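You operate a simulated robot arm through the tools that you are given. There is no shell and no other tool.

You are at the controls of a simulated robot arm. One attempt, no reset.

TASK
Dip cakes 12 and 10 in the big pale blue bowl, then stand both on tray ONE.
Fine: hold each by its bar, within a minute of lifting it, one dip of one to fifteen seconds, till it is dark all over; cake 12 goes on the square by the label, cake 10 on the next; fingers stay out of the bowl; the bowl stays put. Spill a teaspoon at most, drop nothing, leave nothing switched on. Set down upright: what you pick out.
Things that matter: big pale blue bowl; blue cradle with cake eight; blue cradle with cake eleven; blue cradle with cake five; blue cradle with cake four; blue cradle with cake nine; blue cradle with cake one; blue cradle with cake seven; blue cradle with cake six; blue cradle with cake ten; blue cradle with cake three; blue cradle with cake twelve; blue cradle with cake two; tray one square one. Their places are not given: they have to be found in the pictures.

It is judged by the outcome, as a careful person would: the job done as asked, and still so three seconds after it is handed in. It fails if anything else is knocked over, pushed out of place, dropped, spilled or broken.

THE ROBOT
A 7-joint arm with a two-finger parallel gripper, fixed in place. Base frame: the origin is on the floor under the middle of its stand, x ahead of it, y to its left, z up; the work surface is at about z = 0.86. Units: m, rad, N and s.
It reaches about 1.372 m from its shoulder. Its first joint turns from -2.601 to 2.601 rad. Payload 3.43 kg.
The tool frame sits at the grasp point between the pads (the TCP): z along the fingers, y along the line on which they close. The tips reach 0.03 m beyond it. Largest opening 0.094 m; finger width 0.028, thickness 0.01; the body of the gripper, 0.05 by 0.096 m, starts 0.055 m behind the TCP.
Orientation is that of the tool frame in the base frame, as a unit quaternion [w, x, y, z]. With the fingers straight down and closing along the base's y, the tool's x points along the base's -x, its y along +y and its z along -z.

THE INTERFACE
- The arm moves only by the tool send_rows. Its argument "motion" is one flat list of numbers, 7 for each row, row after row: the shift along the tool's x, y, z in m, then the turn, a rotation vector about the tool's x, y, z in degrees, then the closure in counts, from 0 (fully open) to 255 (shut). In form: [dx, dy, dz, ax, ay, az, grip, dx, dy, dz, ax, ay, az, grip, ...]. A call has 1 to 20 rows; each row shifts and turns the commanded pose from where the row before left it, along the tool's axes as they then stand. Each row takes 0.2 s and may step no farther than 0.05 m and 0.15 rad from the row before; otherwise, or with a gripper value out of range, the whole call is refused. A pose out of reach is approached as far as the arm can. The call stops where the force on the tool passes 40 N (or 10 N more than at its start, if that is more) or the arm is blocked; 0.2 s more then pass. Each finger travels about 0.045 m/s and halts on what it meets, pressing with about 27 N; the grip force reading is that of the motor and also rises with nothing between the fingers. The clock runs only during rows and for 0.2 s after the last one: add rows that do not move to give the fingers time. It gives the time, the measured TCP pose, the force on the tool (base axes), the opening and the grip force at its end, in the units of the frame above (readings bear some noise), with the torque about the TCP (base axes, N m) and any sound that the robot's microphone picked up.
- Cameras (640 x 400 px; columns grow to the right, rows downward): "scene" is fixed at [0.2076, 0.652, 1.6314]; the picture's right is [0.06, -1.00, 0.00], its down [-0.80, -0.04, -0.60] and it looks along [0.60, 0.03, -0.80] (base axes); focal length 288 px, centre (320, 200). "wrist" rides on the gripper at [0.076, 0.014, -0.103] in the tool frame; the picture's right is [-0.18, 0.98, 0.00], its down [-0.75, -0.14, -0.64] and it looks along [-0.63, -0.12, 0.77] (tool axes); focal length 243 px, centre (320, 200).
- capture(camera): a new picture of that camera. No time passes.
- pixel_to_xyz(camera, pixels): there is no depth. For up to 12 entries [column, row, z] of the newest picture of that camera ("zoom" is the newest enlarged one), the place [x, y] in the base frame at which the ray of that pixel passes the height z, good to about 0.002 m, but the place of the scene camera against the robot may be out by one fixed shift of up to 0.018 m in any direction. No time passes.
- zoom(camera, box): a new picture of the part [left, top, right, bottom] of that camera's present view, enlarged. No time passes.
- finish_job(): hands the job in; it is judged then, once.

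Leave the gripper open and the arm clear of the work at the hand-in unless told otherwise.

The tools are called after "Request:" as a command line: name --argument value ..., lists and objects as JSON in quotes. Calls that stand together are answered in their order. send_rows: Moves the arm, as the interface text tells. Its arguments: {"type":"object","properties":{"motion":{"type":"array"}},"required":["motion"]} The other tools are called the same way: capture (camera) takes a picture; pixel_to_xyz (camera, pixels) gives the place at which the rays of pixels pass given heights; zoom (camera, box) takes an enlarged picture of a part of a camera's view; finish_job () hands the job in.

At the start:

```text
clock: 0.0
position: [0.8548, 0.4954, 1.2394]
tool_rot: [-0.001, 0.0, 1.0, 0.0]
force: [-0.2, -0.3, 0.4]
wrist_torque: [0.02, 0.03, 0.02]
opening: 0.0942
finger_force: 0.1
```

scene: 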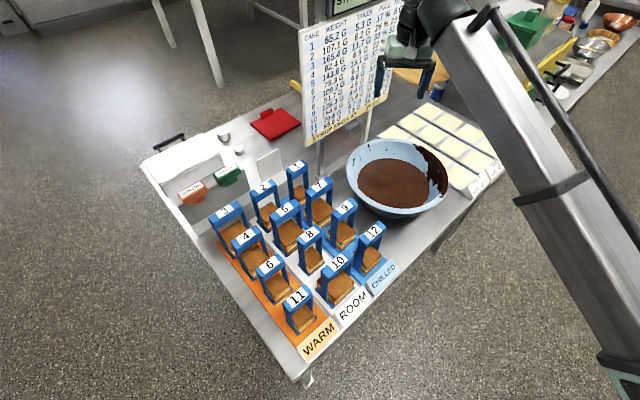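
wrist: 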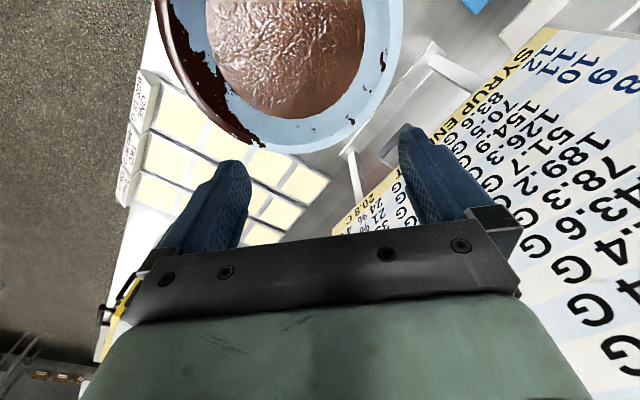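

I see the twelve blue cradles on three coloured strips (WARM, ROOM, CHILLED), a bowl with brown glaze, a chart board and pale trays behind the bowl. First I zoom on each part to read the details.

Request:
zoom --camera "scene" --box '[290, 0, 420, 150]'

Request:
zoom --camera "scene" --box '[200, 150, 400, 370]'

Request:
zoom --camera "scene" --box '[330, 90, 510, 230]'

Request:
zoom --camera "scene" --box '[140, 90, 340, 240]'

```text
2.67 times, centred on (355, 75) of scene
```

zoom: 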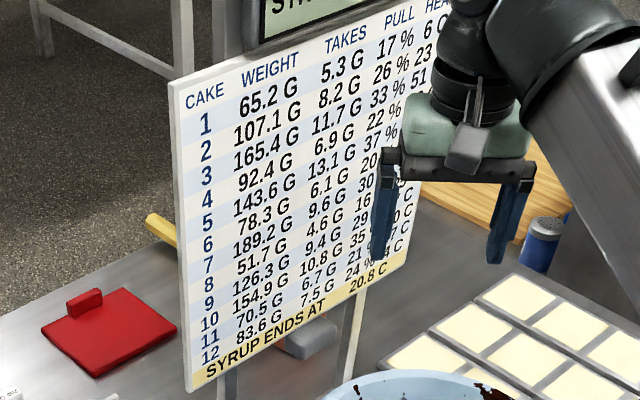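

```text
1.82 times, centred on (300, 260) of scene
```

zoom: 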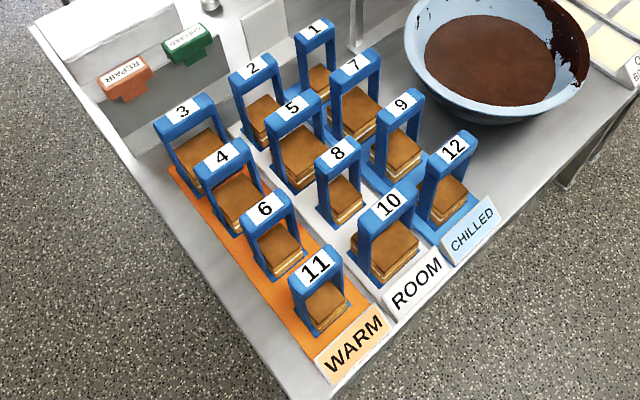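

```text
2.86 times, centred on (420, 160) of scene
```

zoom: 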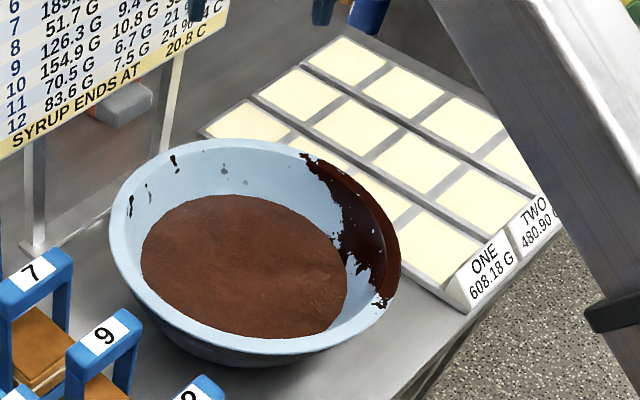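

```text
2.67 times, centred on (240, 165) of scene
```

zoom: 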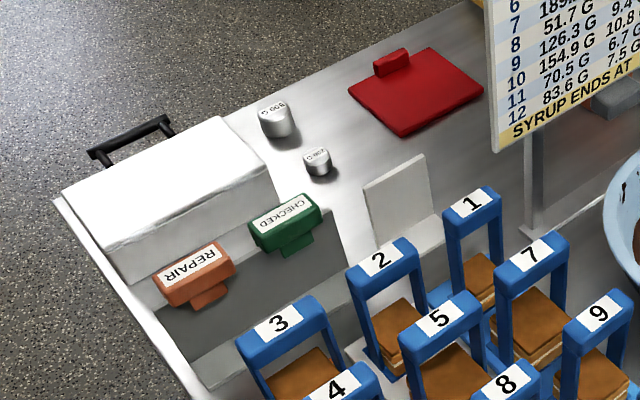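

The chart gives 12 = 83.6 g and 10 = 154.9 g; tray labels ONE and TWO are seen at the lower right of the tray block. Next I look closer at labels and the wrist view, and get rough positions from the scene camera.

Request:
zoom --camera "wrist" --box '[90, 50, 350, 250]'

Request:
zoom --camera "scene" --box '[420, 120, 520, 210]'

Request:
zoom --camera "scene" --box '[310, 210, 410, 320]'

Request:
pixel_to_xyz --camera "scene" --pixels '[[376, 231, 1.0], [338, 262, 1.0], [371, 275, 0.86], [337, 304, 0.86], [395, 180, 0.95], [348, 170, 0.98], [447, 175, 0.98], [474, 190, 0.88], [495, 168, 0.88], [455, 175, 0.88], [306, 379, 0.86], [142, 162, 0.86]]'

```text
2.00 times, centred on (220, 150) of wrist
```

zoom: 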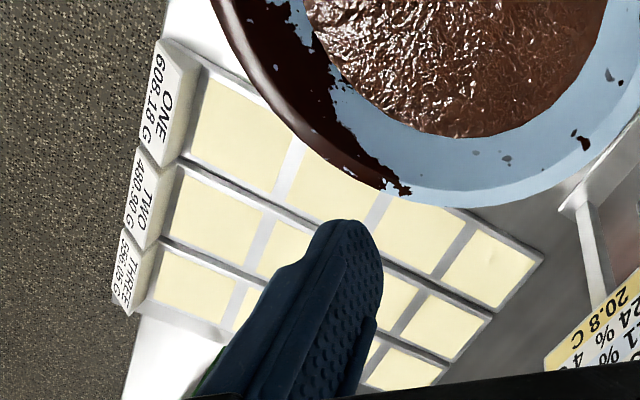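

```text
4.44 times, centred on (470, 165) of scene
```

zoom: 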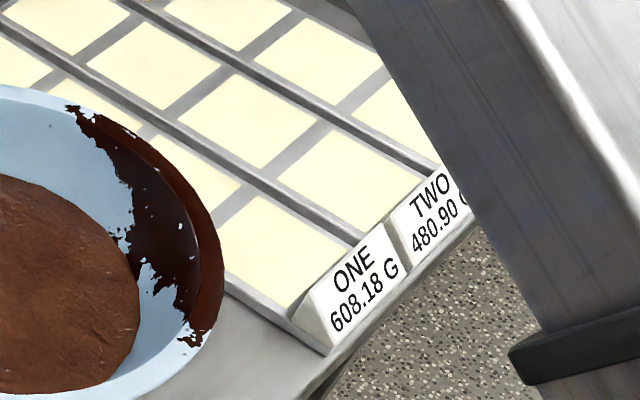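

```text
3.64 times, centred on (360, 265) of scene
```

zoom: 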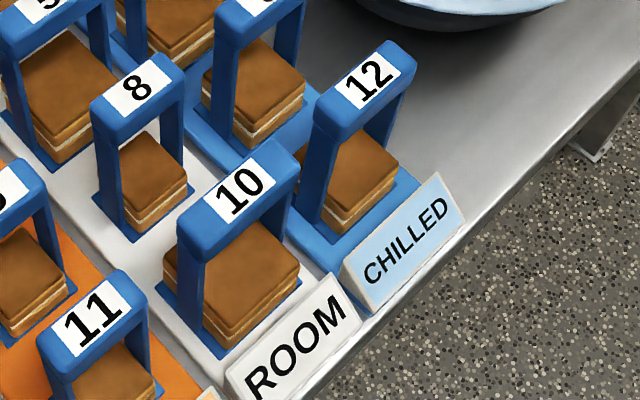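

```text
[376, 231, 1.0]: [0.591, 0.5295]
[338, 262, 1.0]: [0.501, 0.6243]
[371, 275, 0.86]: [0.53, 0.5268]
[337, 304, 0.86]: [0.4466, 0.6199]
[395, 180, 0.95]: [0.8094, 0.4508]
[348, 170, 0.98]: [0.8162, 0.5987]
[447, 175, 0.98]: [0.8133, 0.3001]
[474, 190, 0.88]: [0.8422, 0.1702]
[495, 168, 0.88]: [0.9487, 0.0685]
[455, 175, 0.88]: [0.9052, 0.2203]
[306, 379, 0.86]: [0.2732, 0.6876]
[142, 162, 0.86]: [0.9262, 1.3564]
```

The tray ONE squares run from its label up toward the board; cakes 12 and 10 stand at the front of the CHILLED and ROOM strips. I query board posts and bowl edges before moving so that the arm keeps clear.

Request:
pixel_to_xyz --camera "scene" --pixels '[[342, 176, 0.86], [386, 137, 0.86], [320, 170, 0.86], [370, 140, 0.86], [308, 147, 1.0], [300, 28, 1.3], [395, 0, 1.3], [388, 98, 1.0], [345, 206, 1.0], [310, 233, 1.0], [297, 295, 1.0], [390, 268, 0.86]]'

Request:
zoom --camera "scene" --box '[290, 90, 400, 190]'

```text
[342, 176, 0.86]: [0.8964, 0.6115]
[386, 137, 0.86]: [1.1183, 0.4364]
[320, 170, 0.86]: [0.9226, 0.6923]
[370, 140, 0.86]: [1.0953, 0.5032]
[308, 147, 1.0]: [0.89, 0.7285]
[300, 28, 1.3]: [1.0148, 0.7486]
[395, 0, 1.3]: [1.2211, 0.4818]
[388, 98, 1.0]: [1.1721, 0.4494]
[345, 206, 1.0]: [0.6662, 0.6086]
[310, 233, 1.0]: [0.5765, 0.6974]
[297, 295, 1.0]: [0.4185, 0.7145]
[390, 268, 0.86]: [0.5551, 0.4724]
```

```text
4.00 times, centred on (345, 140) of scene
```

zoom: 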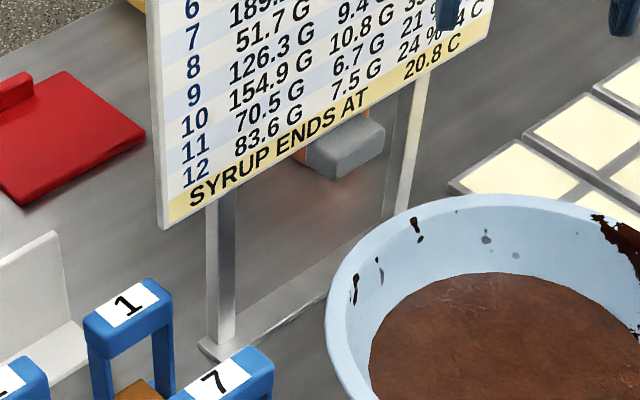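

Board line is ~0.2 m away from the gripper, so moving back toward the base side is free. I go to about (0.474, 0.616, 1.24), above cake 10, then turn 45° about the tool z to align with the bars, keeping open and high.

Request:
send_rows --motion '[0.0423, 0.01344, 0, 0, 0, 0, 0, 0.0423, 0.01344, 0, 0, 0, 0, 0, 0.0423, 0.01344, 0, 0, 0, 0, 0, 0.0423, 0.01344, 0, 0, 0, 0, 0, 0.0423, 0.01344, 0, 0, 0, 0, 0, 0.0423, 0.01344, 0, 0, 0, 0, 0, 0.0423, 0.01344, 0, 0, 0, 0, 0, 0.0423, 0.01344, 0, 0, 0, 0, 0, 0.0423, 0.01344, 0, 0, 0, 0, 0, 0, 0, 0, 0, 0, 7.5, 0, 0, 0, 0, 0, 0, 7.5, 0, 0, 0, 0, 0, 0, 7.5, 0, 0, 0, 0, 0, 0, 7.5, 0, 0, 0, 0, 0, 0, 7.5, 0, 0, 0, 0, 0, 0, 7.5, 0, 0, 0, 0, 0, 0, 0, 0]'

Request:
capture --camera "wrist"

Request:
capture --camera "scene"

```text
clock: 3.4
position: [0.4971, 0.6373, 1.1752]
tool_rot: [0.002, 0.384, 0.923, 0.004]
force: [0.2, 0.9, -0.5]
wrist_torque: [-0.03, 0.01, 0.03]
opening: 0.0941
finger_force: 0.1
out of reach, approached as far as the arm can: row 2, 3, 4, 5, 6, 7, 8, 9
```

```text
taken
```

wrist: 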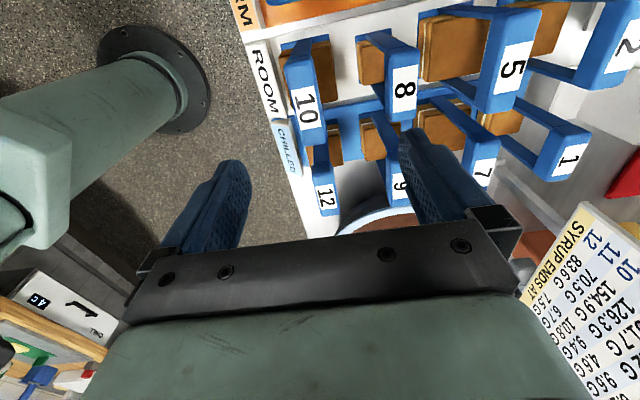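

```text
taken
```

scene: 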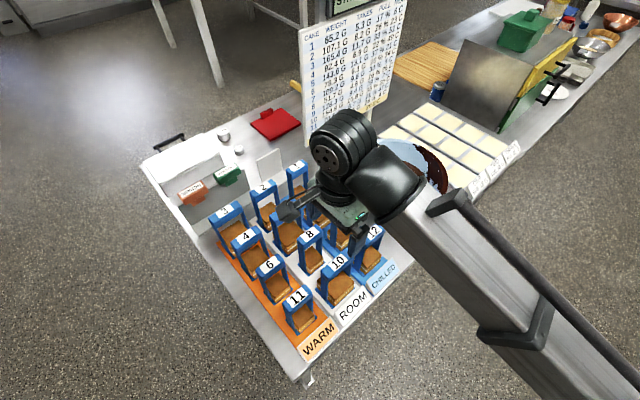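

The arm stopped at (0.497, 0.637, 1.175), some rows were out of reach; the wrist camera sees bars 10 at (305,95) and 12 at (325,195). I zoom on them to find bar ends and label corners.

Request:
zoom --camera "wrist" --box '[240, 0, 440, 220]'

Request:
send_rows --motion '[0, 0, 0, 0, 0, 0, 0]'

```text
1.82 times, centred on (340, 110) of wrist
```

zoom: 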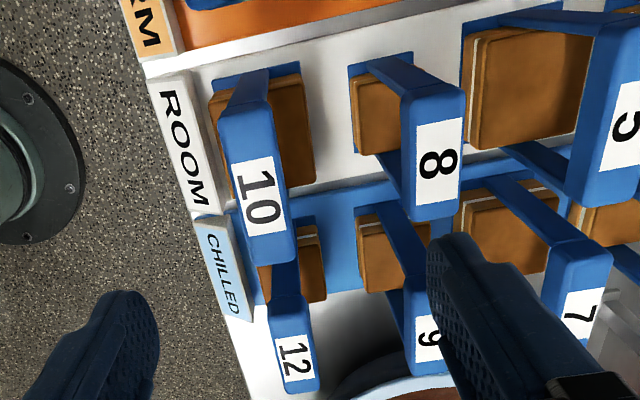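

```text
clock: 3.8
position: [0.4969, 0.6387, 1.1758]
tool_rot: [0.001, 0.383, 0.924, 0.005]
force: [1.1, 0.6, -0.1]
wrist_torque: [0.0, -0.04, 0.0]
opening: 0.0938
finger_force: 0.0
```

Readings are steady. I now convert zoomed pixels of label 10 (259,195), label 12 (294,357) and base corners at a few trial heights.

Request:
pixel_to_xyz --camera "zoom" --pixels '[[259, 195, 0.96], [259, 195, 1.0], [259, 195, 1.04], [294, 357, 0.96], [294, 357, 1.0], [294, 357, 1.04], [213, 80, 0.87], [300, 62, 0.87], [318, 182, 0.87], [328, 300, 0.87], [318, 215, 0.87], [246, 265, 1.0]]'

Request:
pixel_to_xyz --camera "scene" --pixels '[[338, 262, 0.96], [338, 262, 1.0], [338, 262, 1.04], [374, 232, 0.96], [374, 232, 1.0], [374, 232, 1.04]]'

```text
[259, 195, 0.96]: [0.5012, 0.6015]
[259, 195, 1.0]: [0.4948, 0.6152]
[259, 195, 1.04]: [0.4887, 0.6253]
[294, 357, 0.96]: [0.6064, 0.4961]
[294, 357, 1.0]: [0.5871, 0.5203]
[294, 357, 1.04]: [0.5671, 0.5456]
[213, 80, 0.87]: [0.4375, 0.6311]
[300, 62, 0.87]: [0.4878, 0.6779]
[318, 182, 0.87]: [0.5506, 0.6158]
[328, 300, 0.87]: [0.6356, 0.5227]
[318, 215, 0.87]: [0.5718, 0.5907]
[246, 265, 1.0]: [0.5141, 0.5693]
```

```text
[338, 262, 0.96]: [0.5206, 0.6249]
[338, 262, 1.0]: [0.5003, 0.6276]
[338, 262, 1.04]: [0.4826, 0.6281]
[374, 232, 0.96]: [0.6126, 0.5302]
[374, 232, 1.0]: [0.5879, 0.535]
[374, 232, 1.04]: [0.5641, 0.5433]
```

The bar-top height is still ambiguous (about 1.0–1.04), so I shift 0.10 m along tool −x (toward cake 12), staying at z 1.176 with tips well above the bars, for a second view.

Request:
send_rows --motion '[-0.025, 0, 0, 0, 0, 0, 0, -0.025, 0, 0, 0, 0, 0, 0, -0.025, 0, 0, 0, 0, 0, 0, -0.025, 0, 0, 0, 0, 0, 0, 0, 0, 0, 0, 0, 0, 0, 0, 0, 0, 0, 0, 0, 0]'

Request:
zoom --camera "wrist" --box '[220, 0, 460, 150]'

Request:
capture --camera "wrist"

```text
clock: 5.2
position: [0.5694, 0.5684, 1.1706]
tool_rot: [0.002, 0.383, 0.924, 0.005]
force: [-0.5, -0.1, 1.1]
wrist_torque: [0.01, 0.04, -0.01]
opening: 0.0941
finger_force: 0.0
out of reach, approached as far as the arm can: row 2
```

```text
2.67 times, centred on (340, 75) of wrist
```

zoom: 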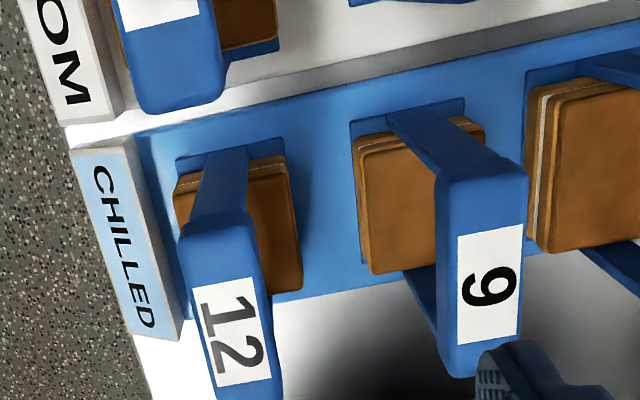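

```text
taken
```

wrist: 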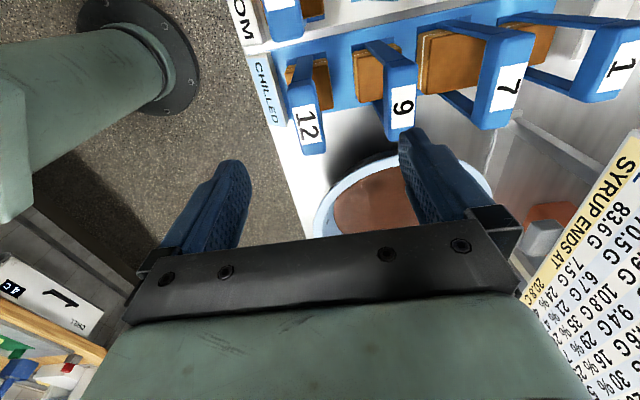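

Now label 12 is at (231,330) in the zoom; I query the same point and the edges at three heights to fix the bar height.

Request:
pixel_to_xyz --camera "zoom" --pixels '[[231, 330, 0.98], [231, 330, 1.0], [231, 330, 1.02], [231, 330, 1.04], [190, 240, 1.0], [256, 222, 1.0], [177, 160, 0.865], [283, 138, 0.865], [302, 292, 0.865], [189, 318, 0.865], [212, 390, 1.0], [272, 375, 1.0]]'

```text
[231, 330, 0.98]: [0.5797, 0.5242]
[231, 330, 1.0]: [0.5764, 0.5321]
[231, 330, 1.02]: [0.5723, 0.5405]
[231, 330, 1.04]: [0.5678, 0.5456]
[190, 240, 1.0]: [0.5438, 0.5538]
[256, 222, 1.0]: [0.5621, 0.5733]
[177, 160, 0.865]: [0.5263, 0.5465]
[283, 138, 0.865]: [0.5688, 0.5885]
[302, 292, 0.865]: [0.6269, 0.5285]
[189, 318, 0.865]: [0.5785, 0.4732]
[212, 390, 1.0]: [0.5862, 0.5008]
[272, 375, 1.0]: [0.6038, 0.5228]
```

Both views together put bar 12's top at z ≈ 1.038 near (0.568, 0.545). I check the strip-edge and bar directions to get the yaw exact.

Request:
pixel_to_xyz --camera "zoom" --pixels '[[140, 133, 0.865], [600, 34, 0.865], [190, 240, 1.038], [256, 222, 1.038], [215, 395, 1.038], [283, 395, 1.038], [440, 195, 1.038], [526, 170, 1.038], [445, 370, 1.038], [178, 155, 0.865], [300, 300, 0.865], [350, 120, 0.865]]'

Request:
zoom --camera "wrist" --box '[260, 60, 440, 170]'

```text
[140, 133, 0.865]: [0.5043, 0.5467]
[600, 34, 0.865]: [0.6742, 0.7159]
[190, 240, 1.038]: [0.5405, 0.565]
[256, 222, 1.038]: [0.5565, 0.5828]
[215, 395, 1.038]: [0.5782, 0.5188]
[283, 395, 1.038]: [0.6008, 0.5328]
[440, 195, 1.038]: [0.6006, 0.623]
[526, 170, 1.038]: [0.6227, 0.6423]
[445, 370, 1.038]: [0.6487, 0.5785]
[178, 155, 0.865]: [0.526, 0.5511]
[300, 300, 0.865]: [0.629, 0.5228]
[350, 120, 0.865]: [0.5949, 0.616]
```

```text
3.56 times, centred on (350, 115) of wrist
```

zoom: 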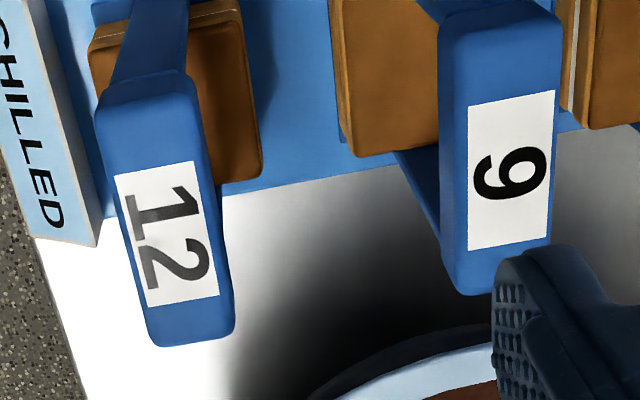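

Request:
pixel_to_xyz --camera "zoom" --pixels '[[114, 177, 1.038], [192, 160, 1.038], [148, 308, 1.038], [219, 296, 1.038], [97, 120, 1.03], [195, 95, 1.03], [150, 335, 1.03], [234, 325, 1.03], [468, 107, 1.038], [555, 90, 1.038], [468, 250, 1.038], [547, 237, 1.038]]'

```text
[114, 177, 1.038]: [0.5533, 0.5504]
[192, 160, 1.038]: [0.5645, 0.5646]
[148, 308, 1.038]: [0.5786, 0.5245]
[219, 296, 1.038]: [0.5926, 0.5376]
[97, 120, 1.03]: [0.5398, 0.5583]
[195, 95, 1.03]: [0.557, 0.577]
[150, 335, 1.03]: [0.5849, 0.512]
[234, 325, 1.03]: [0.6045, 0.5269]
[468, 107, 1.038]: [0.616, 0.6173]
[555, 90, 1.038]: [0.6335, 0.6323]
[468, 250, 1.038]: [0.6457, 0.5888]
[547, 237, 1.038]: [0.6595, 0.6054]
```

Bars are at −45° in the base frame, so the fingers (closing along +45°) are already aligned; bar 12's centre is ≈ (0.572, 0.544), top ≈ 1.038, and neighbour 9 sits 0.094 m further up the strip. Before lifting anything I go look at the bowl and tray from above, to measure rim, glaze level and squares.

Request:
send_rows --motion '[-0.0325, 0, 0, 0, 0, 0, 0, -0.0325, 0, 0, 0, 0, 0, 0, -0.0325, 0, 0, 0, 0, 0, 0, -0.0325, 0, 0, 0, 0, 0, 0, -0.027, 0.02, -0.0075, 0, 0, 0, 0, -0.027, 0.02, -0.0075, 0, 0, 0, 0, -0.027, 0.02, -0.0075, 0, 0, 0, 0, -0.027, 0.02, -0.0075, 0, 0, 0, 0, 0, 0, 0, 0, 0, 0, 0, 0, 0, 0, 0, 0, 0, 0]'

Request:
capture --camera "wrist"

Request:
zoom --camera "wrist" --box '[180, 0, 500, 200]'

```text
clock: 7.4
position: [0.7937, 0.4552, 1.2022]
tool_rot: [0.0, 0.383, 0.924, 0.001]
force: [-0.7, -0.9, -0.9]
wrist_torque: [0.0, 0.0, 0.0]
opening: 0.094
finger_force: 0.0
```

```text
taken
```

wrist: 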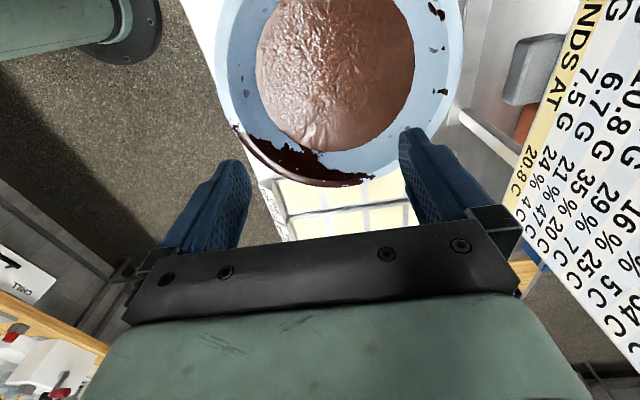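

```text
2.00 times, centred on (340, 100) of wrist
```

zoom: 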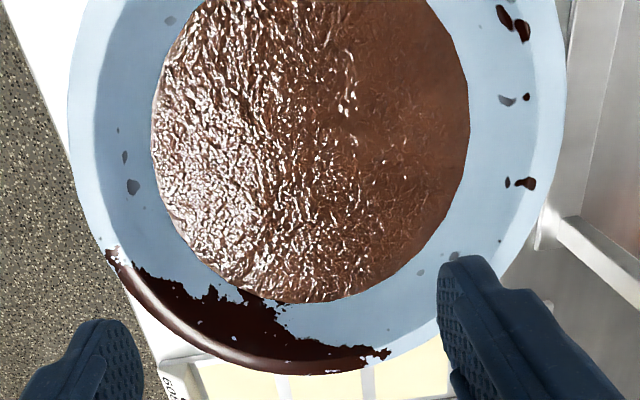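

I see the whole bowl from above: rim left/right edges at zoom (67,110)/(566,90), glaze disc inside, splash tip (388,354) on the rim. I take these at trial heights, then a second view will fix the heights.

Request:
pixel_to_xyz --camera "zoom" --pixels '[[388, 354, 0.94], [388, 354, 0.98], [388, 354, 1.02], [107, 250, 0.98], [566, 90, 0.98], [67, 110, 0.98], [300, 375, 0.98], [527, 184, 0.94], [527, 184, 0.98], [152, 130, 0.92], [470, 100, 0.92], [320, 302, 0.92]]'

Request:
zoom --camera "wrist" --box '[250, 150, 420, 240]'

```text
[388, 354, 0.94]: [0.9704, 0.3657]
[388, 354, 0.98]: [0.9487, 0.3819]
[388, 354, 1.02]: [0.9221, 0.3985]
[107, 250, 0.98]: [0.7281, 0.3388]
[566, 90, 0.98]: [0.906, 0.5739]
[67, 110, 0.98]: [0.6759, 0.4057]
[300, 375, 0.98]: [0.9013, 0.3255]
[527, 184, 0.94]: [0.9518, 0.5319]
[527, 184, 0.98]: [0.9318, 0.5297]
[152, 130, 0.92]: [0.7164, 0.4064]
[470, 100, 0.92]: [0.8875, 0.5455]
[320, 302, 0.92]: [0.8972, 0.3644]
```

```text
3.76 times, centred on (335, 195) of wrist
```

zoom: 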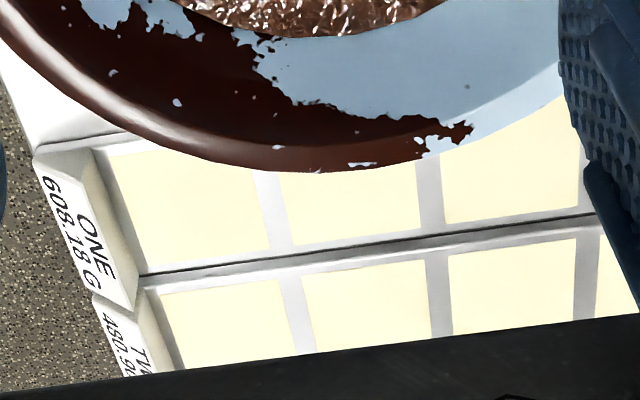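

Tray ONE's squares show below the rim, first square beside the "ONE" label. I shift back 0.13 m along tool +x for the second bowl view.

Request:
send_rows --motion '[0.0325, 0, 0, 0, 0, 0, 0, 0.0325, 0, 0, 0, 0, 0, 0, 0.0325, 0, 0, 0, 0, 0, 0, 0.0325, 0, 0, 0, 0, 0, 0, 0, 0, 0, 0, 0, 0, 0]'

Request:
capture --camera "wrist"

Request:
zoom --camera "wrist" --box '[200, 0, 480, 175]'

```text
clock: 8.6
position: [0.7009, 0.5477, 1.202]
tool_rot: [0.0, 0.383, 0.924, 0.002]
force: [-0.4, 0.1, 0.1]
wrist_torque: [-0.03, 0.01, 0.03]
opening: 0.094
finger_force: 0.0
```

```text
taken
```

wrist: 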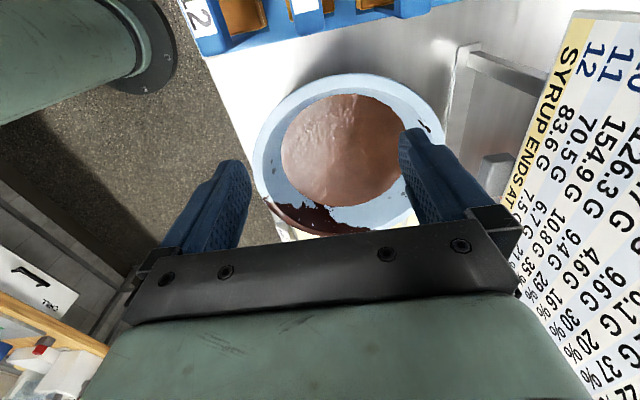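

```text
2.29 times, centred on (340, 88) of wrist
```

zoom: 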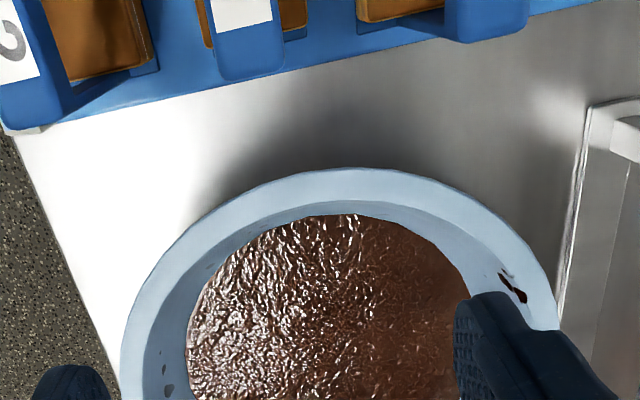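

I need the rim's splash tip in this view too, so I zoom on the bowl's lower part at about (335,215).

Request:
zoom --camera "wrist" --box '[240, 150, 440, 245]'

Request:
pixel_to_xyz --camera "wrist" --pixels '[[252, 160, 0.98], [446, 120, 0.98], [358, 73, 0.98], [282, 150, 0.92], [405, 130, 0.92], [352, 94, 0.92], [330, 207, 0.92], [335, 235, 0.98]]'

```text
3.20 times, centred on (340, 198) of wrist
```

zoom: 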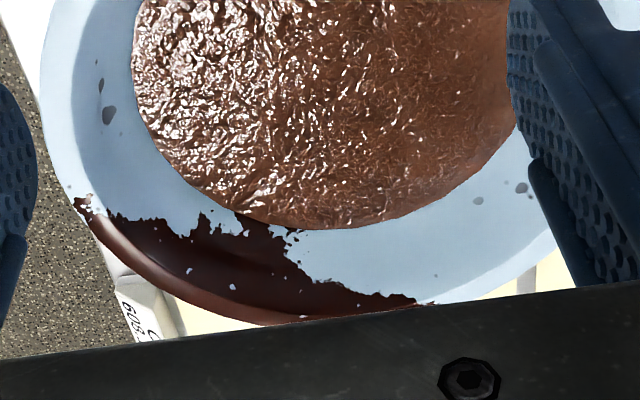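

```text
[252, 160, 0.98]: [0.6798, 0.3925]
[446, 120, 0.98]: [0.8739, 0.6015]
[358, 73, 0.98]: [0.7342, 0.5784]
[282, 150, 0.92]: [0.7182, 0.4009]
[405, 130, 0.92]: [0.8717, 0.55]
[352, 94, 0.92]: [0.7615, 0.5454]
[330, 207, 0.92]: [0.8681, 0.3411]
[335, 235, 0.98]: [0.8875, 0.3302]
```

Request:
pixel_to_xyz --camera "zoom" --pixels '[[432, 303, 0.94], [432, 303, 0.98], [432, 303, 1.02], [78, 203, 0.94], [78, 203, 0.98], [78, 203, 1.02], [108, 116, 0.92], [108, 116, 0.96], [290, 229, 0.9], [290, 229, 0.94], [200, 215, 0.92], [200, 215, 0.96]]'

```text
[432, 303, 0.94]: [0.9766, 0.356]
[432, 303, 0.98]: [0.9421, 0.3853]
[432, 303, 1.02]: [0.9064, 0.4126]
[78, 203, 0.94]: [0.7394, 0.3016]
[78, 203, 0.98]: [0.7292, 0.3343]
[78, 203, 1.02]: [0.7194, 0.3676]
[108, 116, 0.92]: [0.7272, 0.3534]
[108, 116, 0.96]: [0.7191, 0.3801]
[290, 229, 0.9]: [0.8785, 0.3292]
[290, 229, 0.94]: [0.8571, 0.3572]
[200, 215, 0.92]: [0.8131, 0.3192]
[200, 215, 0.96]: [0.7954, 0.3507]
```

I refine the rim circle with better edge picks of this view at z 0.97.

Request:
pixel_to_xyz --camera "wrist" --pixels '[[355.3, 74, 0.97], [253.4, 158, 0.97], [270, 116.4, 0.97], [442.8, 136.1, 0.97], [420.9, 103.3, 0.97], [305, 86.7, 0.97], [330.6, 236.4, 0.97], [252.5, 166.8, 0.97], [350, 94.5, 0.92], [281.5, 150, 0.92], [400, 130, 0.92], [340, 206, 0.92]]'

```text
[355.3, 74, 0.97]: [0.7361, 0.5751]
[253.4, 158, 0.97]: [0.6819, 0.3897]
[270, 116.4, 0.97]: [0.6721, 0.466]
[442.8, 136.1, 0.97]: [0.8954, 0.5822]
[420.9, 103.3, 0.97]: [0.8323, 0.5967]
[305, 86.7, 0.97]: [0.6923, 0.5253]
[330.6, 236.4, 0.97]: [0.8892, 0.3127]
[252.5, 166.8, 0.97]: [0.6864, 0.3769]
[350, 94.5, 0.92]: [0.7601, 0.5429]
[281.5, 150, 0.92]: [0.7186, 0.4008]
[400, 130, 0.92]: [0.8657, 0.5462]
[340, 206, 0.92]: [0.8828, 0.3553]
```

The rim circle comes out at centre ≈ (0.820, 0.449), R ≈ 0.151, z ≈ 0.97; glaze level ≈ 0.92 with radius ≈ 0.113. I now want the height of cakes 12 and 10 above their cradle bases, from the scene camera close up.

Request:
zoom --camera "scene" --box '[345, 215, 395, 295]'

Request:
zoom --camera "scene" --box '[305, 240, 370, 320]'

```text
5.00 times, centred on (370, 255) of scene
```

zoom: 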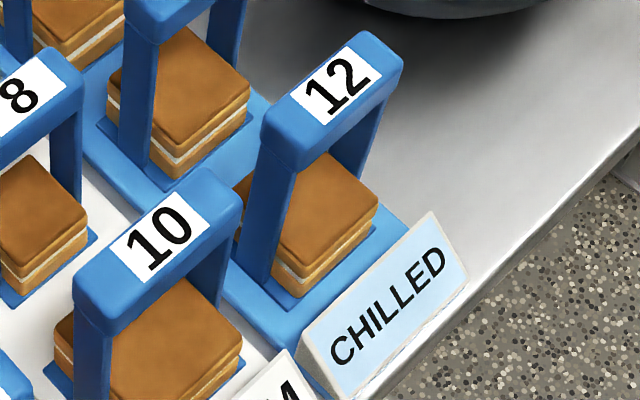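

```text
5.00 times, centred on (338, 280) of scene
```

zoom: 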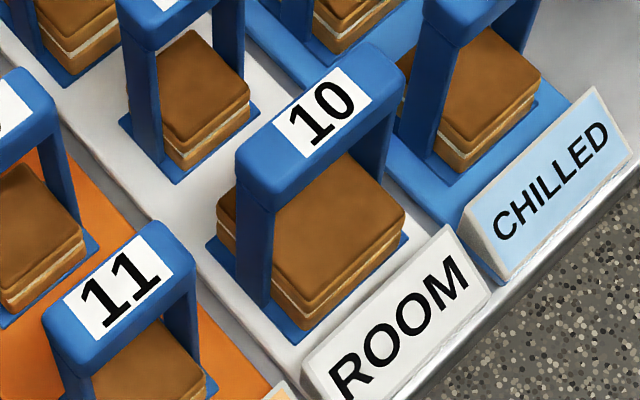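

I measure cake heights using the same scene rays: bottom corners at base height and top corners at trial heights.

Request:
pixel_to_xyz --camera "zoom" --pixels '[[300, 330, 0.87], [300, 330, 0.88], [301, 300, 0.9], [301, 300, 0.92], [403, 248, 0.87], [405, 215, 0.9], [405, 215, 0.92], [337, 112, 1.03], [295, 345, 0.865], [410, 238, 0.865], [238, 165, 1.03], [405, 65, 1.03]]'

Request:
zoom --camera "scene" --box '[325, 280, 355, 315]'

Request:
zoom --camera "scene" --box '[355, 250, 385, 285]'

```text
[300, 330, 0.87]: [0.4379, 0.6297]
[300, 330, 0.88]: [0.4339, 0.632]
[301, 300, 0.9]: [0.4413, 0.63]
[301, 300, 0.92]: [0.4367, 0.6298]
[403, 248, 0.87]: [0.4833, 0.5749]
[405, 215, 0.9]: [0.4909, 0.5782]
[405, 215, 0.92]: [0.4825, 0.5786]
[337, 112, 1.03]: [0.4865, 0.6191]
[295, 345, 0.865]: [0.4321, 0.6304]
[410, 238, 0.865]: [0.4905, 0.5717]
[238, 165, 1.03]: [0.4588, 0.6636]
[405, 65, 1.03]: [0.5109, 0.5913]
```

```text
11.43 times, centred on (340, 298) of scene
```

zoom: 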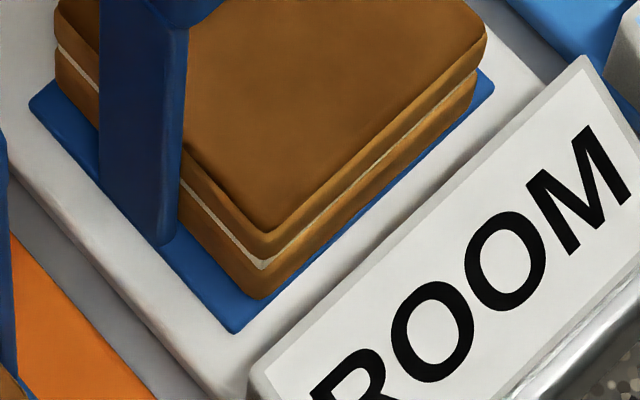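

```text
11.43 times, centred on (370, 268) of scene
```

zoom: 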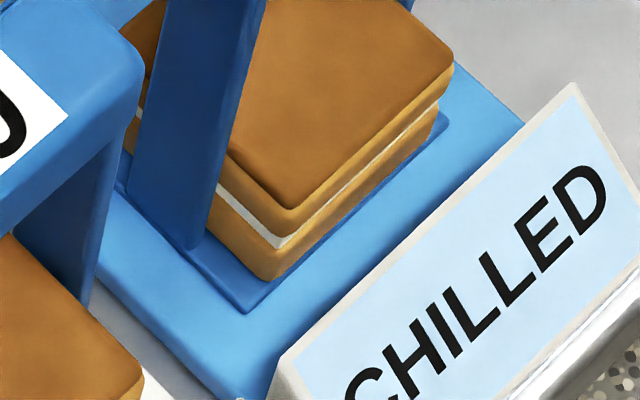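

Cakes are about 45 mm tall on thin base plates, so standing the base ~3–5 mm over the bowl floor would just cover them, and with TCP ≈ 1.03 at the grasp the tips stay near z 1.0, above the 0.97 rim. Next I move over tray ONE (about (0.90,0.33,1.2)) to measure its squares.

Request:
send_rows --motion '[-0.037, -0.0016, 0, 0, 0, 0, 0, -0.037, -0.0016, 0, 0, 0, 0, 0, -0.037, -0.0016, 0, 0, 0, 0, 0, -0.037, -0.0016, 0, 0, 0, 0, 0, -0.037, -0.0016, 0, 0, 0, 0, 0, -0.037, -0.0016, 0, 0, 0, 0, 0, -0.037, -0.0016, 0, 0, 0, 0, 0, -0.037, -0.0016, 0, 0, 0, 0, 0, 0, 0, 0, 0, 0, 0, 0, 0, 0, 0, 0, 0, 0, 0]'

Request:
capture --camera "wrist"

Request:
zoom --camera "wrist" --box '[220, 0, 460, 150]'

```text
clock: 10.8
position: [0.9016, 0.3297, 1.2025]
tool_rot: [0.0, 0.382, 0.924, 0.0]
force: [0.7, -0.4, 0.5]
wrist_torque: [-0.01, -0.01, -0.02]
opening: 0.0942
finger_force: 0.0
```

```text
taken
```

wrist: 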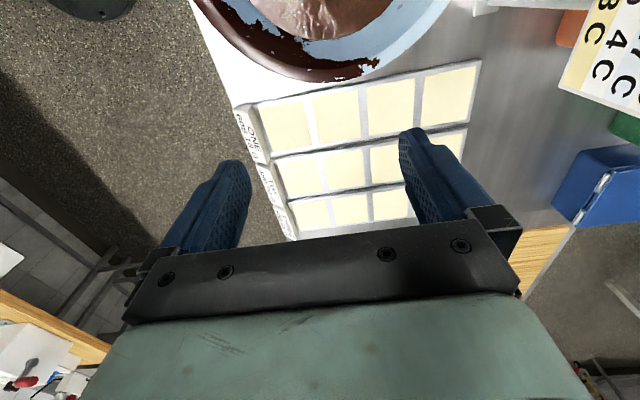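

```text
2.67 times, centred on (340, 75) of wrist
```

zoom: 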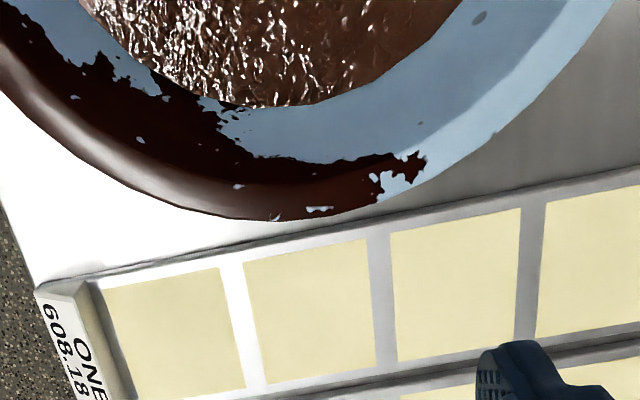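

Square 1 (beside ONE) has zoom corners (102,292),(222,268),(245,386),(133,402); square 2 (243,262),(366,238),(376,365),(265,384). I convert them and the rim splash tip.

Request:
pixel_to_xyz --camera "zoom" --pixels '[[102, 292, 0.875], [222, 268, 0.875], [245, 386, 0.875], [243, 262, 0.875], [366, 238, 0.875], [376, 365, 0.875], [265, 384, 0.875], [425, 160, 0.94], [425, 160, 0.97], [425, 160, 1.0], [300, 217, 0.97], [268, 107, 0.92]]'

Request:
zoom --camera "wrist" --box '[220, 80, 380, 180]'

```text
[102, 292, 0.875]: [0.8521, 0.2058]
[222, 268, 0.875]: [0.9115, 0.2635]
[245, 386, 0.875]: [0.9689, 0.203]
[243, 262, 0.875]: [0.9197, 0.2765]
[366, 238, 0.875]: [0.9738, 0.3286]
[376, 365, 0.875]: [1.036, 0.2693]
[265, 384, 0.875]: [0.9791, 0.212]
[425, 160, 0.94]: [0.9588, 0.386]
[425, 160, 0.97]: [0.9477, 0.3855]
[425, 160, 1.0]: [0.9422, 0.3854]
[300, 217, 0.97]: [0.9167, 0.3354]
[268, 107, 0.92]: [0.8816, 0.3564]
```

```text
4.00 times, centred on (300, 130) of wrist
```

zoom: 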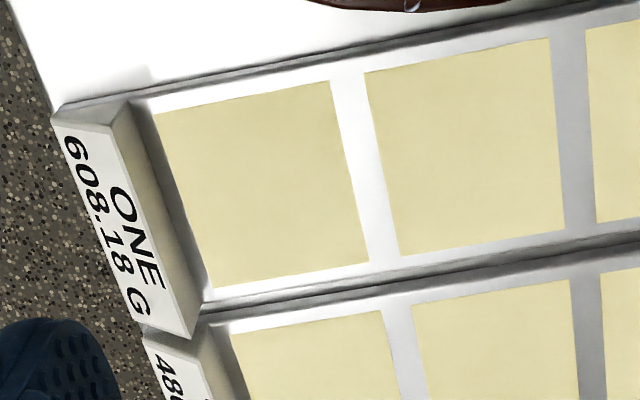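

Squares come out ≈ 0.083 m wide with 0.098 m pitch; centre 1 ≈ (0.910, 0.204), centre 2 ≈ (0.977, 0.271) if the tray is at z 0.875. I take another view from closer over square 1 to pin its height and place.

Request:
send_rows --motion '[-0.028, -0.0216, 0, 0, 0, 0, 0, -0.028, -0.0216, 0, 0, 0, 0, 0, -0.028, -0.0216, 0, 0, 0, 0, 0, -0.028, -0.0216, 0, 0, 0, 0, 0, 0, 0, 0, 0, 0, 0, 0, 0, 0, 0, 0, 0, 0, 0]'

Request:
zoom --camera "wrist" --box '[220, 0, 460, 150]'

Request:
capture --camera "scene"

```text
clock: 12.2
position: [0.9206, 0.1914, 1.2017]
tool_rot: [0.0, 0.382, 0.924, 0.0]
force: [0.3, 0.4, -0.4]
wrist_torque: [-0.03, 0.0, 0.04]
opening: 0.094
finger_force: 0.1
```

```text
2.67 times, centred on (340, 75) of wrist
```

zoom: 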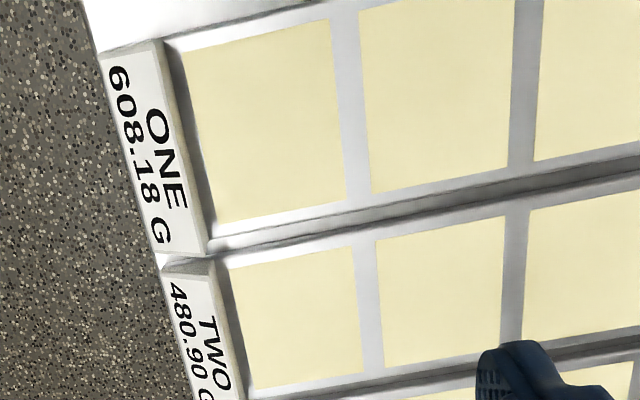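

```text
taken
```

scene: 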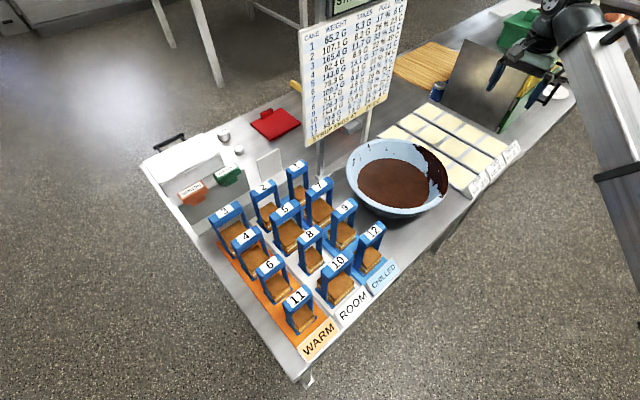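

Square 1's corners are now at zoom (182,56),(328,20),(346,200),(218,224), square 2's lower corners at (372,193),(507,166). I convert at two heights to fix tray height.

Request:
pixel_to_xyz --camera "zoom" --pixels '[[182, 56, 0.865], [328, 20, 0.865], [346, 200, 0.865], [218, 224, 0.865], [182, 56, 0.885], [328, 20, 0.885], [346, 200, 0.885], [218, 224, 0.885], [358, 10, 0.875], [372, 193, 0.865], [507, 166, 0.865], [507, 166, 0.885]]'

Request:
zoom --camera "scene" --box '[400, 90, 530, 205]'

Request:
zoom --camera "scene" --box '[330, 120, 470, 225]'

```text
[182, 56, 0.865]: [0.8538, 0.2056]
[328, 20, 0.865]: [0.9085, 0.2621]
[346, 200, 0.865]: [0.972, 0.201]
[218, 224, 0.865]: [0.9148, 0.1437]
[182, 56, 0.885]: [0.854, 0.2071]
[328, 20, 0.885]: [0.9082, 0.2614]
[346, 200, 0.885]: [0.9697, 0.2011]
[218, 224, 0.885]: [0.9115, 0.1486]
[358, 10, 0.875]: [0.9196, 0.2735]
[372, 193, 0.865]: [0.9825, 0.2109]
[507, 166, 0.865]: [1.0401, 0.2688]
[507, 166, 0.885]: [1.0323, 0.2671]
```

```text
3.48 times, centred on (465, 148) of scene
```

zoom: 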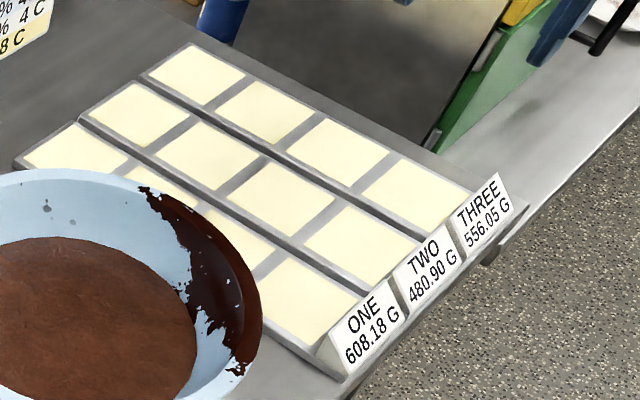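

```text
3.81 times, centred on (400, 172) of scene
```

zoom: 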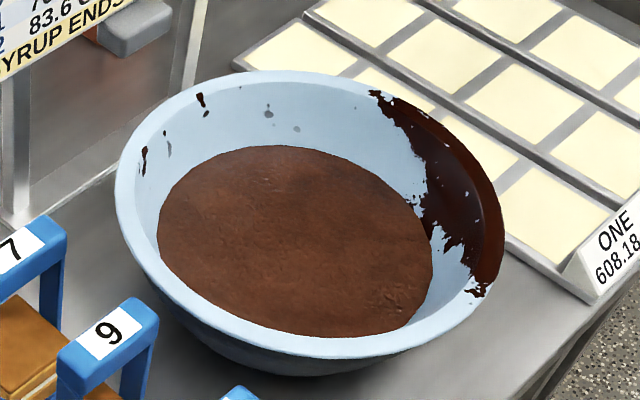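

Tray surface ≈ 0.87, square 1 centre ≈ (0.912, 0.204), square 2 centre ≈ (0.977, 0.271), both aligned at 45°, and the bowl rim leaves 0.04 m to the tray. Now I go back over cake 12 at about (0.572, 0.545, 1.15), passing high over the bowl.

Request:
send_rows --motion '[0.0413, 0.0003, 0.0, 0, 0, 0, 0, 0.0413, 0.0003, 0.0, 0, 0, 0, 0, 0.0413, 0.0003, 0.004, 0, 0, 0, 0, 0.0413, 0.0003, 0.005, 0, 0, 0, 0, 0.0413, 0.0003, 0.005, 0, 0, 0, 0, 0.0413, 0.0003, 0.005, 0, 0, 0, 0, 0.0413, 0.0003, 0.006, 0, 0, 0, 0, 0.0413, 0.0003, 0.006, 0, 0, 0, 0, 0.0413, 0.0003, 0.006, 0, 0, 0, 0, 0.0413, 0.0003, 0.006, 0, 0, 0, 0, 0.0413, 0.0003, 0.005, 0, 0, 0, 0, 0.0413, 0.0003, 0.004, 0, 0, 0, 0, 0, 0, 0, 0, 0, 0, 0, 0, 0, 0, 0, 0, 0, 0]'

Request:
capture --camera "wrist"

Request:
zoom --camera "wrist" --box '[240, 50, 420, 160]'

```text
clock: 15.2
position: [0.5732, 0.5419, 1.1513]
tool_rot: [0.0, 0.382, 0.924, 0.0]
force: [-0.7, 0.0, 0.0]
wrist_torque: [-0.02, 0.0, 0.03]
opening: 0.094
finger_force: 0.0
```

```text
taken
```

wrist: 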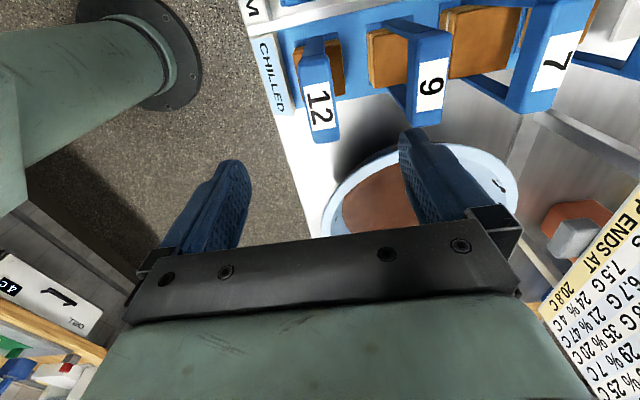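

```text
3.56 times, centred on (330, 105) of wrist
```

zoom: 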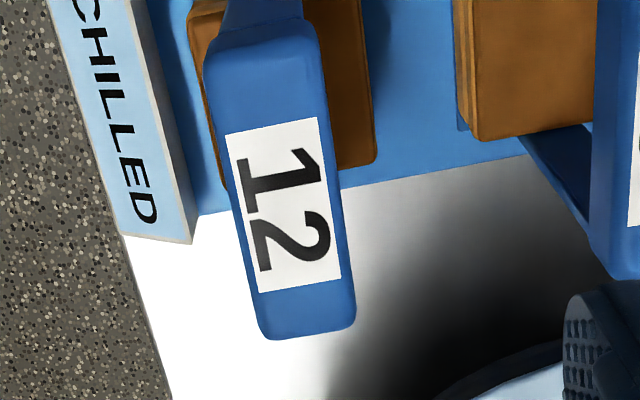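

Bar 12's label corners sit at zoom (225,135),(316,117),(342,277),(260,293). I convert at 1.03 and 1.04 to fine-tune the centre.

Request:
pixel_to_xyz --camera "zoom" --pixels '[[225, 135, 1.03], [316, 117, 1.03], [342, 277, 1.03], [260, 293, 1.03], [225, 135, 1.045], [316, 117, 1.045], [342, 277, 1.045], [260, 293, 1.045], [203, 65, 1.035], [322, 50, 1.035], [355, 318, 1.035], [262, 332, 1.035]]'

```text
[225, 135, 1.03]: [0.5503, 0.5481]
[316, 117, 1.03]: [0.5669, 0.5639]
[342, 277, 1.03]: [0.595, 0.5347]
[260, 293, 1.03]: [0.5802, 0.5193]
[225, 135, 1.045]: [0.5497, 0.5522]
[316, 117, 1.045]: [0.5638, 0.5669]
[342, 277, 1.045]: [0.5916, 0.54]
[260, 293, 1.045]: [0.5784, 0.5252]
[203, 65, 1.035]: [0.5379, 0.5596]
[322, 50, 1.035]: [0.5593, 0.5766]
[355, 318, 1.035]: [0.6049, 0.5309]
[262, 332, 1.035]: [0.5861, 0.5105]
```

Bar 12's centre is (0.572, 0.544) at z 1.038, so I correct by +2 mm in tool x, +0.7 mm in y, and descend 0.12 m to z ≈ 1.031 with open fingers, then look before closing.

Request:
send_rows --motion '[0.0024, 0.0007, 0.02, 0, 0, 0, 0, 0, 0, 0.02, 0, 0, 0, 0, 0, 0, 0.02, 0, 0, 0, 0, 0, 0, 0.02, 0, 0, 0, 0, 0, 0, 0.02, 0, 0, 0, 0, 0, 0, 0.02, 0, 0, 0, 0, 0, 0, 0, 0, 0, 0, 0]'

Request:
capture --camera "wrist"

Request:
zoom --camera "scene" --box '[320, 180, 420, 280]'

```text
clock: 16.8
position: [0.5725, 0.5448, 1.03]
tool_rot: [0.0, 0.383, 0.924, 0.0]
force: [0.0, 0.3, -0.4]
wrist_torque: [0.03, -0.04, 0.01]
opening: 0.0941
finger_force: 0.0
```

```text
taken
```

wrist: 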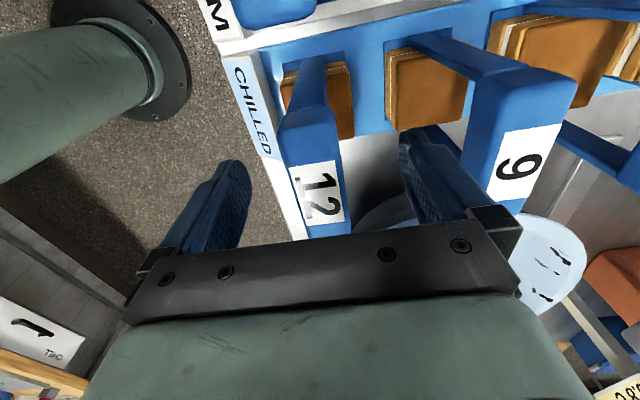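

```text
4.00 times, centred on (370, 230) of scene
```

zoom: 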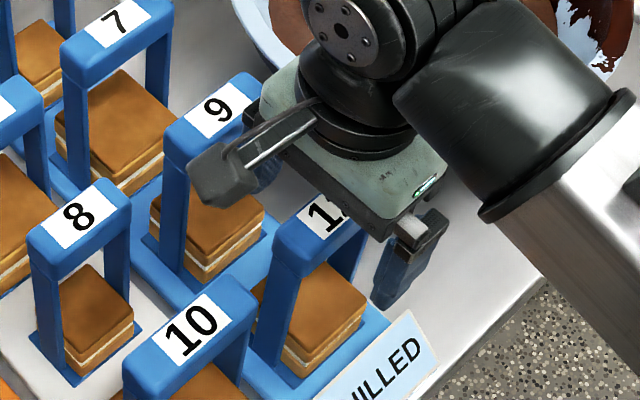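

The fingers straddle bar 12, right finger in the gap to bar 9. I verify centring with the label corners before closing.

Request:
zoom --camera "wrist" --box '[240, 80, 420, 240]'

```text
2.50 times, centred on (330, 160) of wrist
```

zoom: 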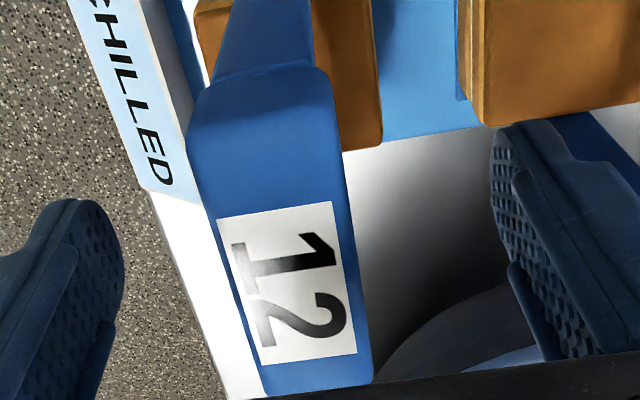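

Request:
pixel_to_xyz --camera "zoom" --pixels '[[219, 218, 1.038], [333, 200, 1.038], [357, 354, 1.038], [263, 365, 1.038], [188, 125, 1.035], [330, 85, 1.035]]'

```text
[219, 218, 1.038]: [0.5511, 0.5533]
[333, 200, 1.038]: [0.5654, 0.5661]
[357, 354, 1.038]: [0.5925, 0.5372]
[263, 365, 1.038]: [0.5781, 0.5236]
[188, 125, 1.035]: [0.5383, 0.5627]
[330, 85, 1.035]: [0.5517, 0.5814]
```

Centred within 0.5 mm. I close the fingers on bar 12 without moving.

Request:
send_rows --motion '[0, 0, 0, 0, 0, 0, 255, 0, 0, 0, 0, 0, 0, 255, 0, 0, 0, 0, 0, 0, 255, 0, 0, 0, 0, 0, 0, 255, 0, 0, 0, 0, 0, 0, 255, 0, 0, 0, 0, 0, 0, 255, 0, 0, 0, 0, 0, 0, 255]'

Request:
capture --camera "wrist"

```text
clock: 18.4
position: [0.5725, 0.547, 1.031]
tool_rot: [0.0, 0.383, 0.924, 0.0]
force: [0.2, 0.1, -0.9]
wrist_torque: [-0.03, 0.06, -0.01]
opening: 0.0319
finger_force: 26.5
```

```text
taken
```

wrist: 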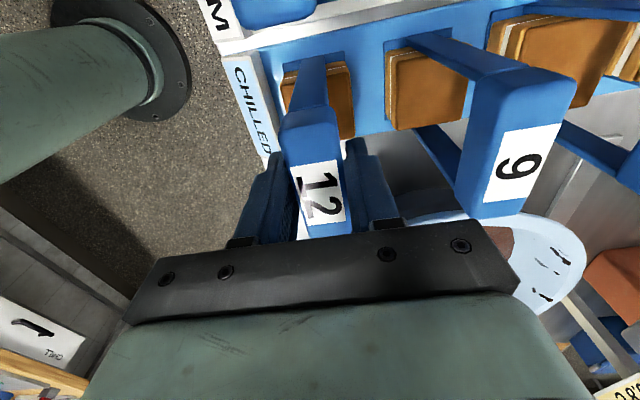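

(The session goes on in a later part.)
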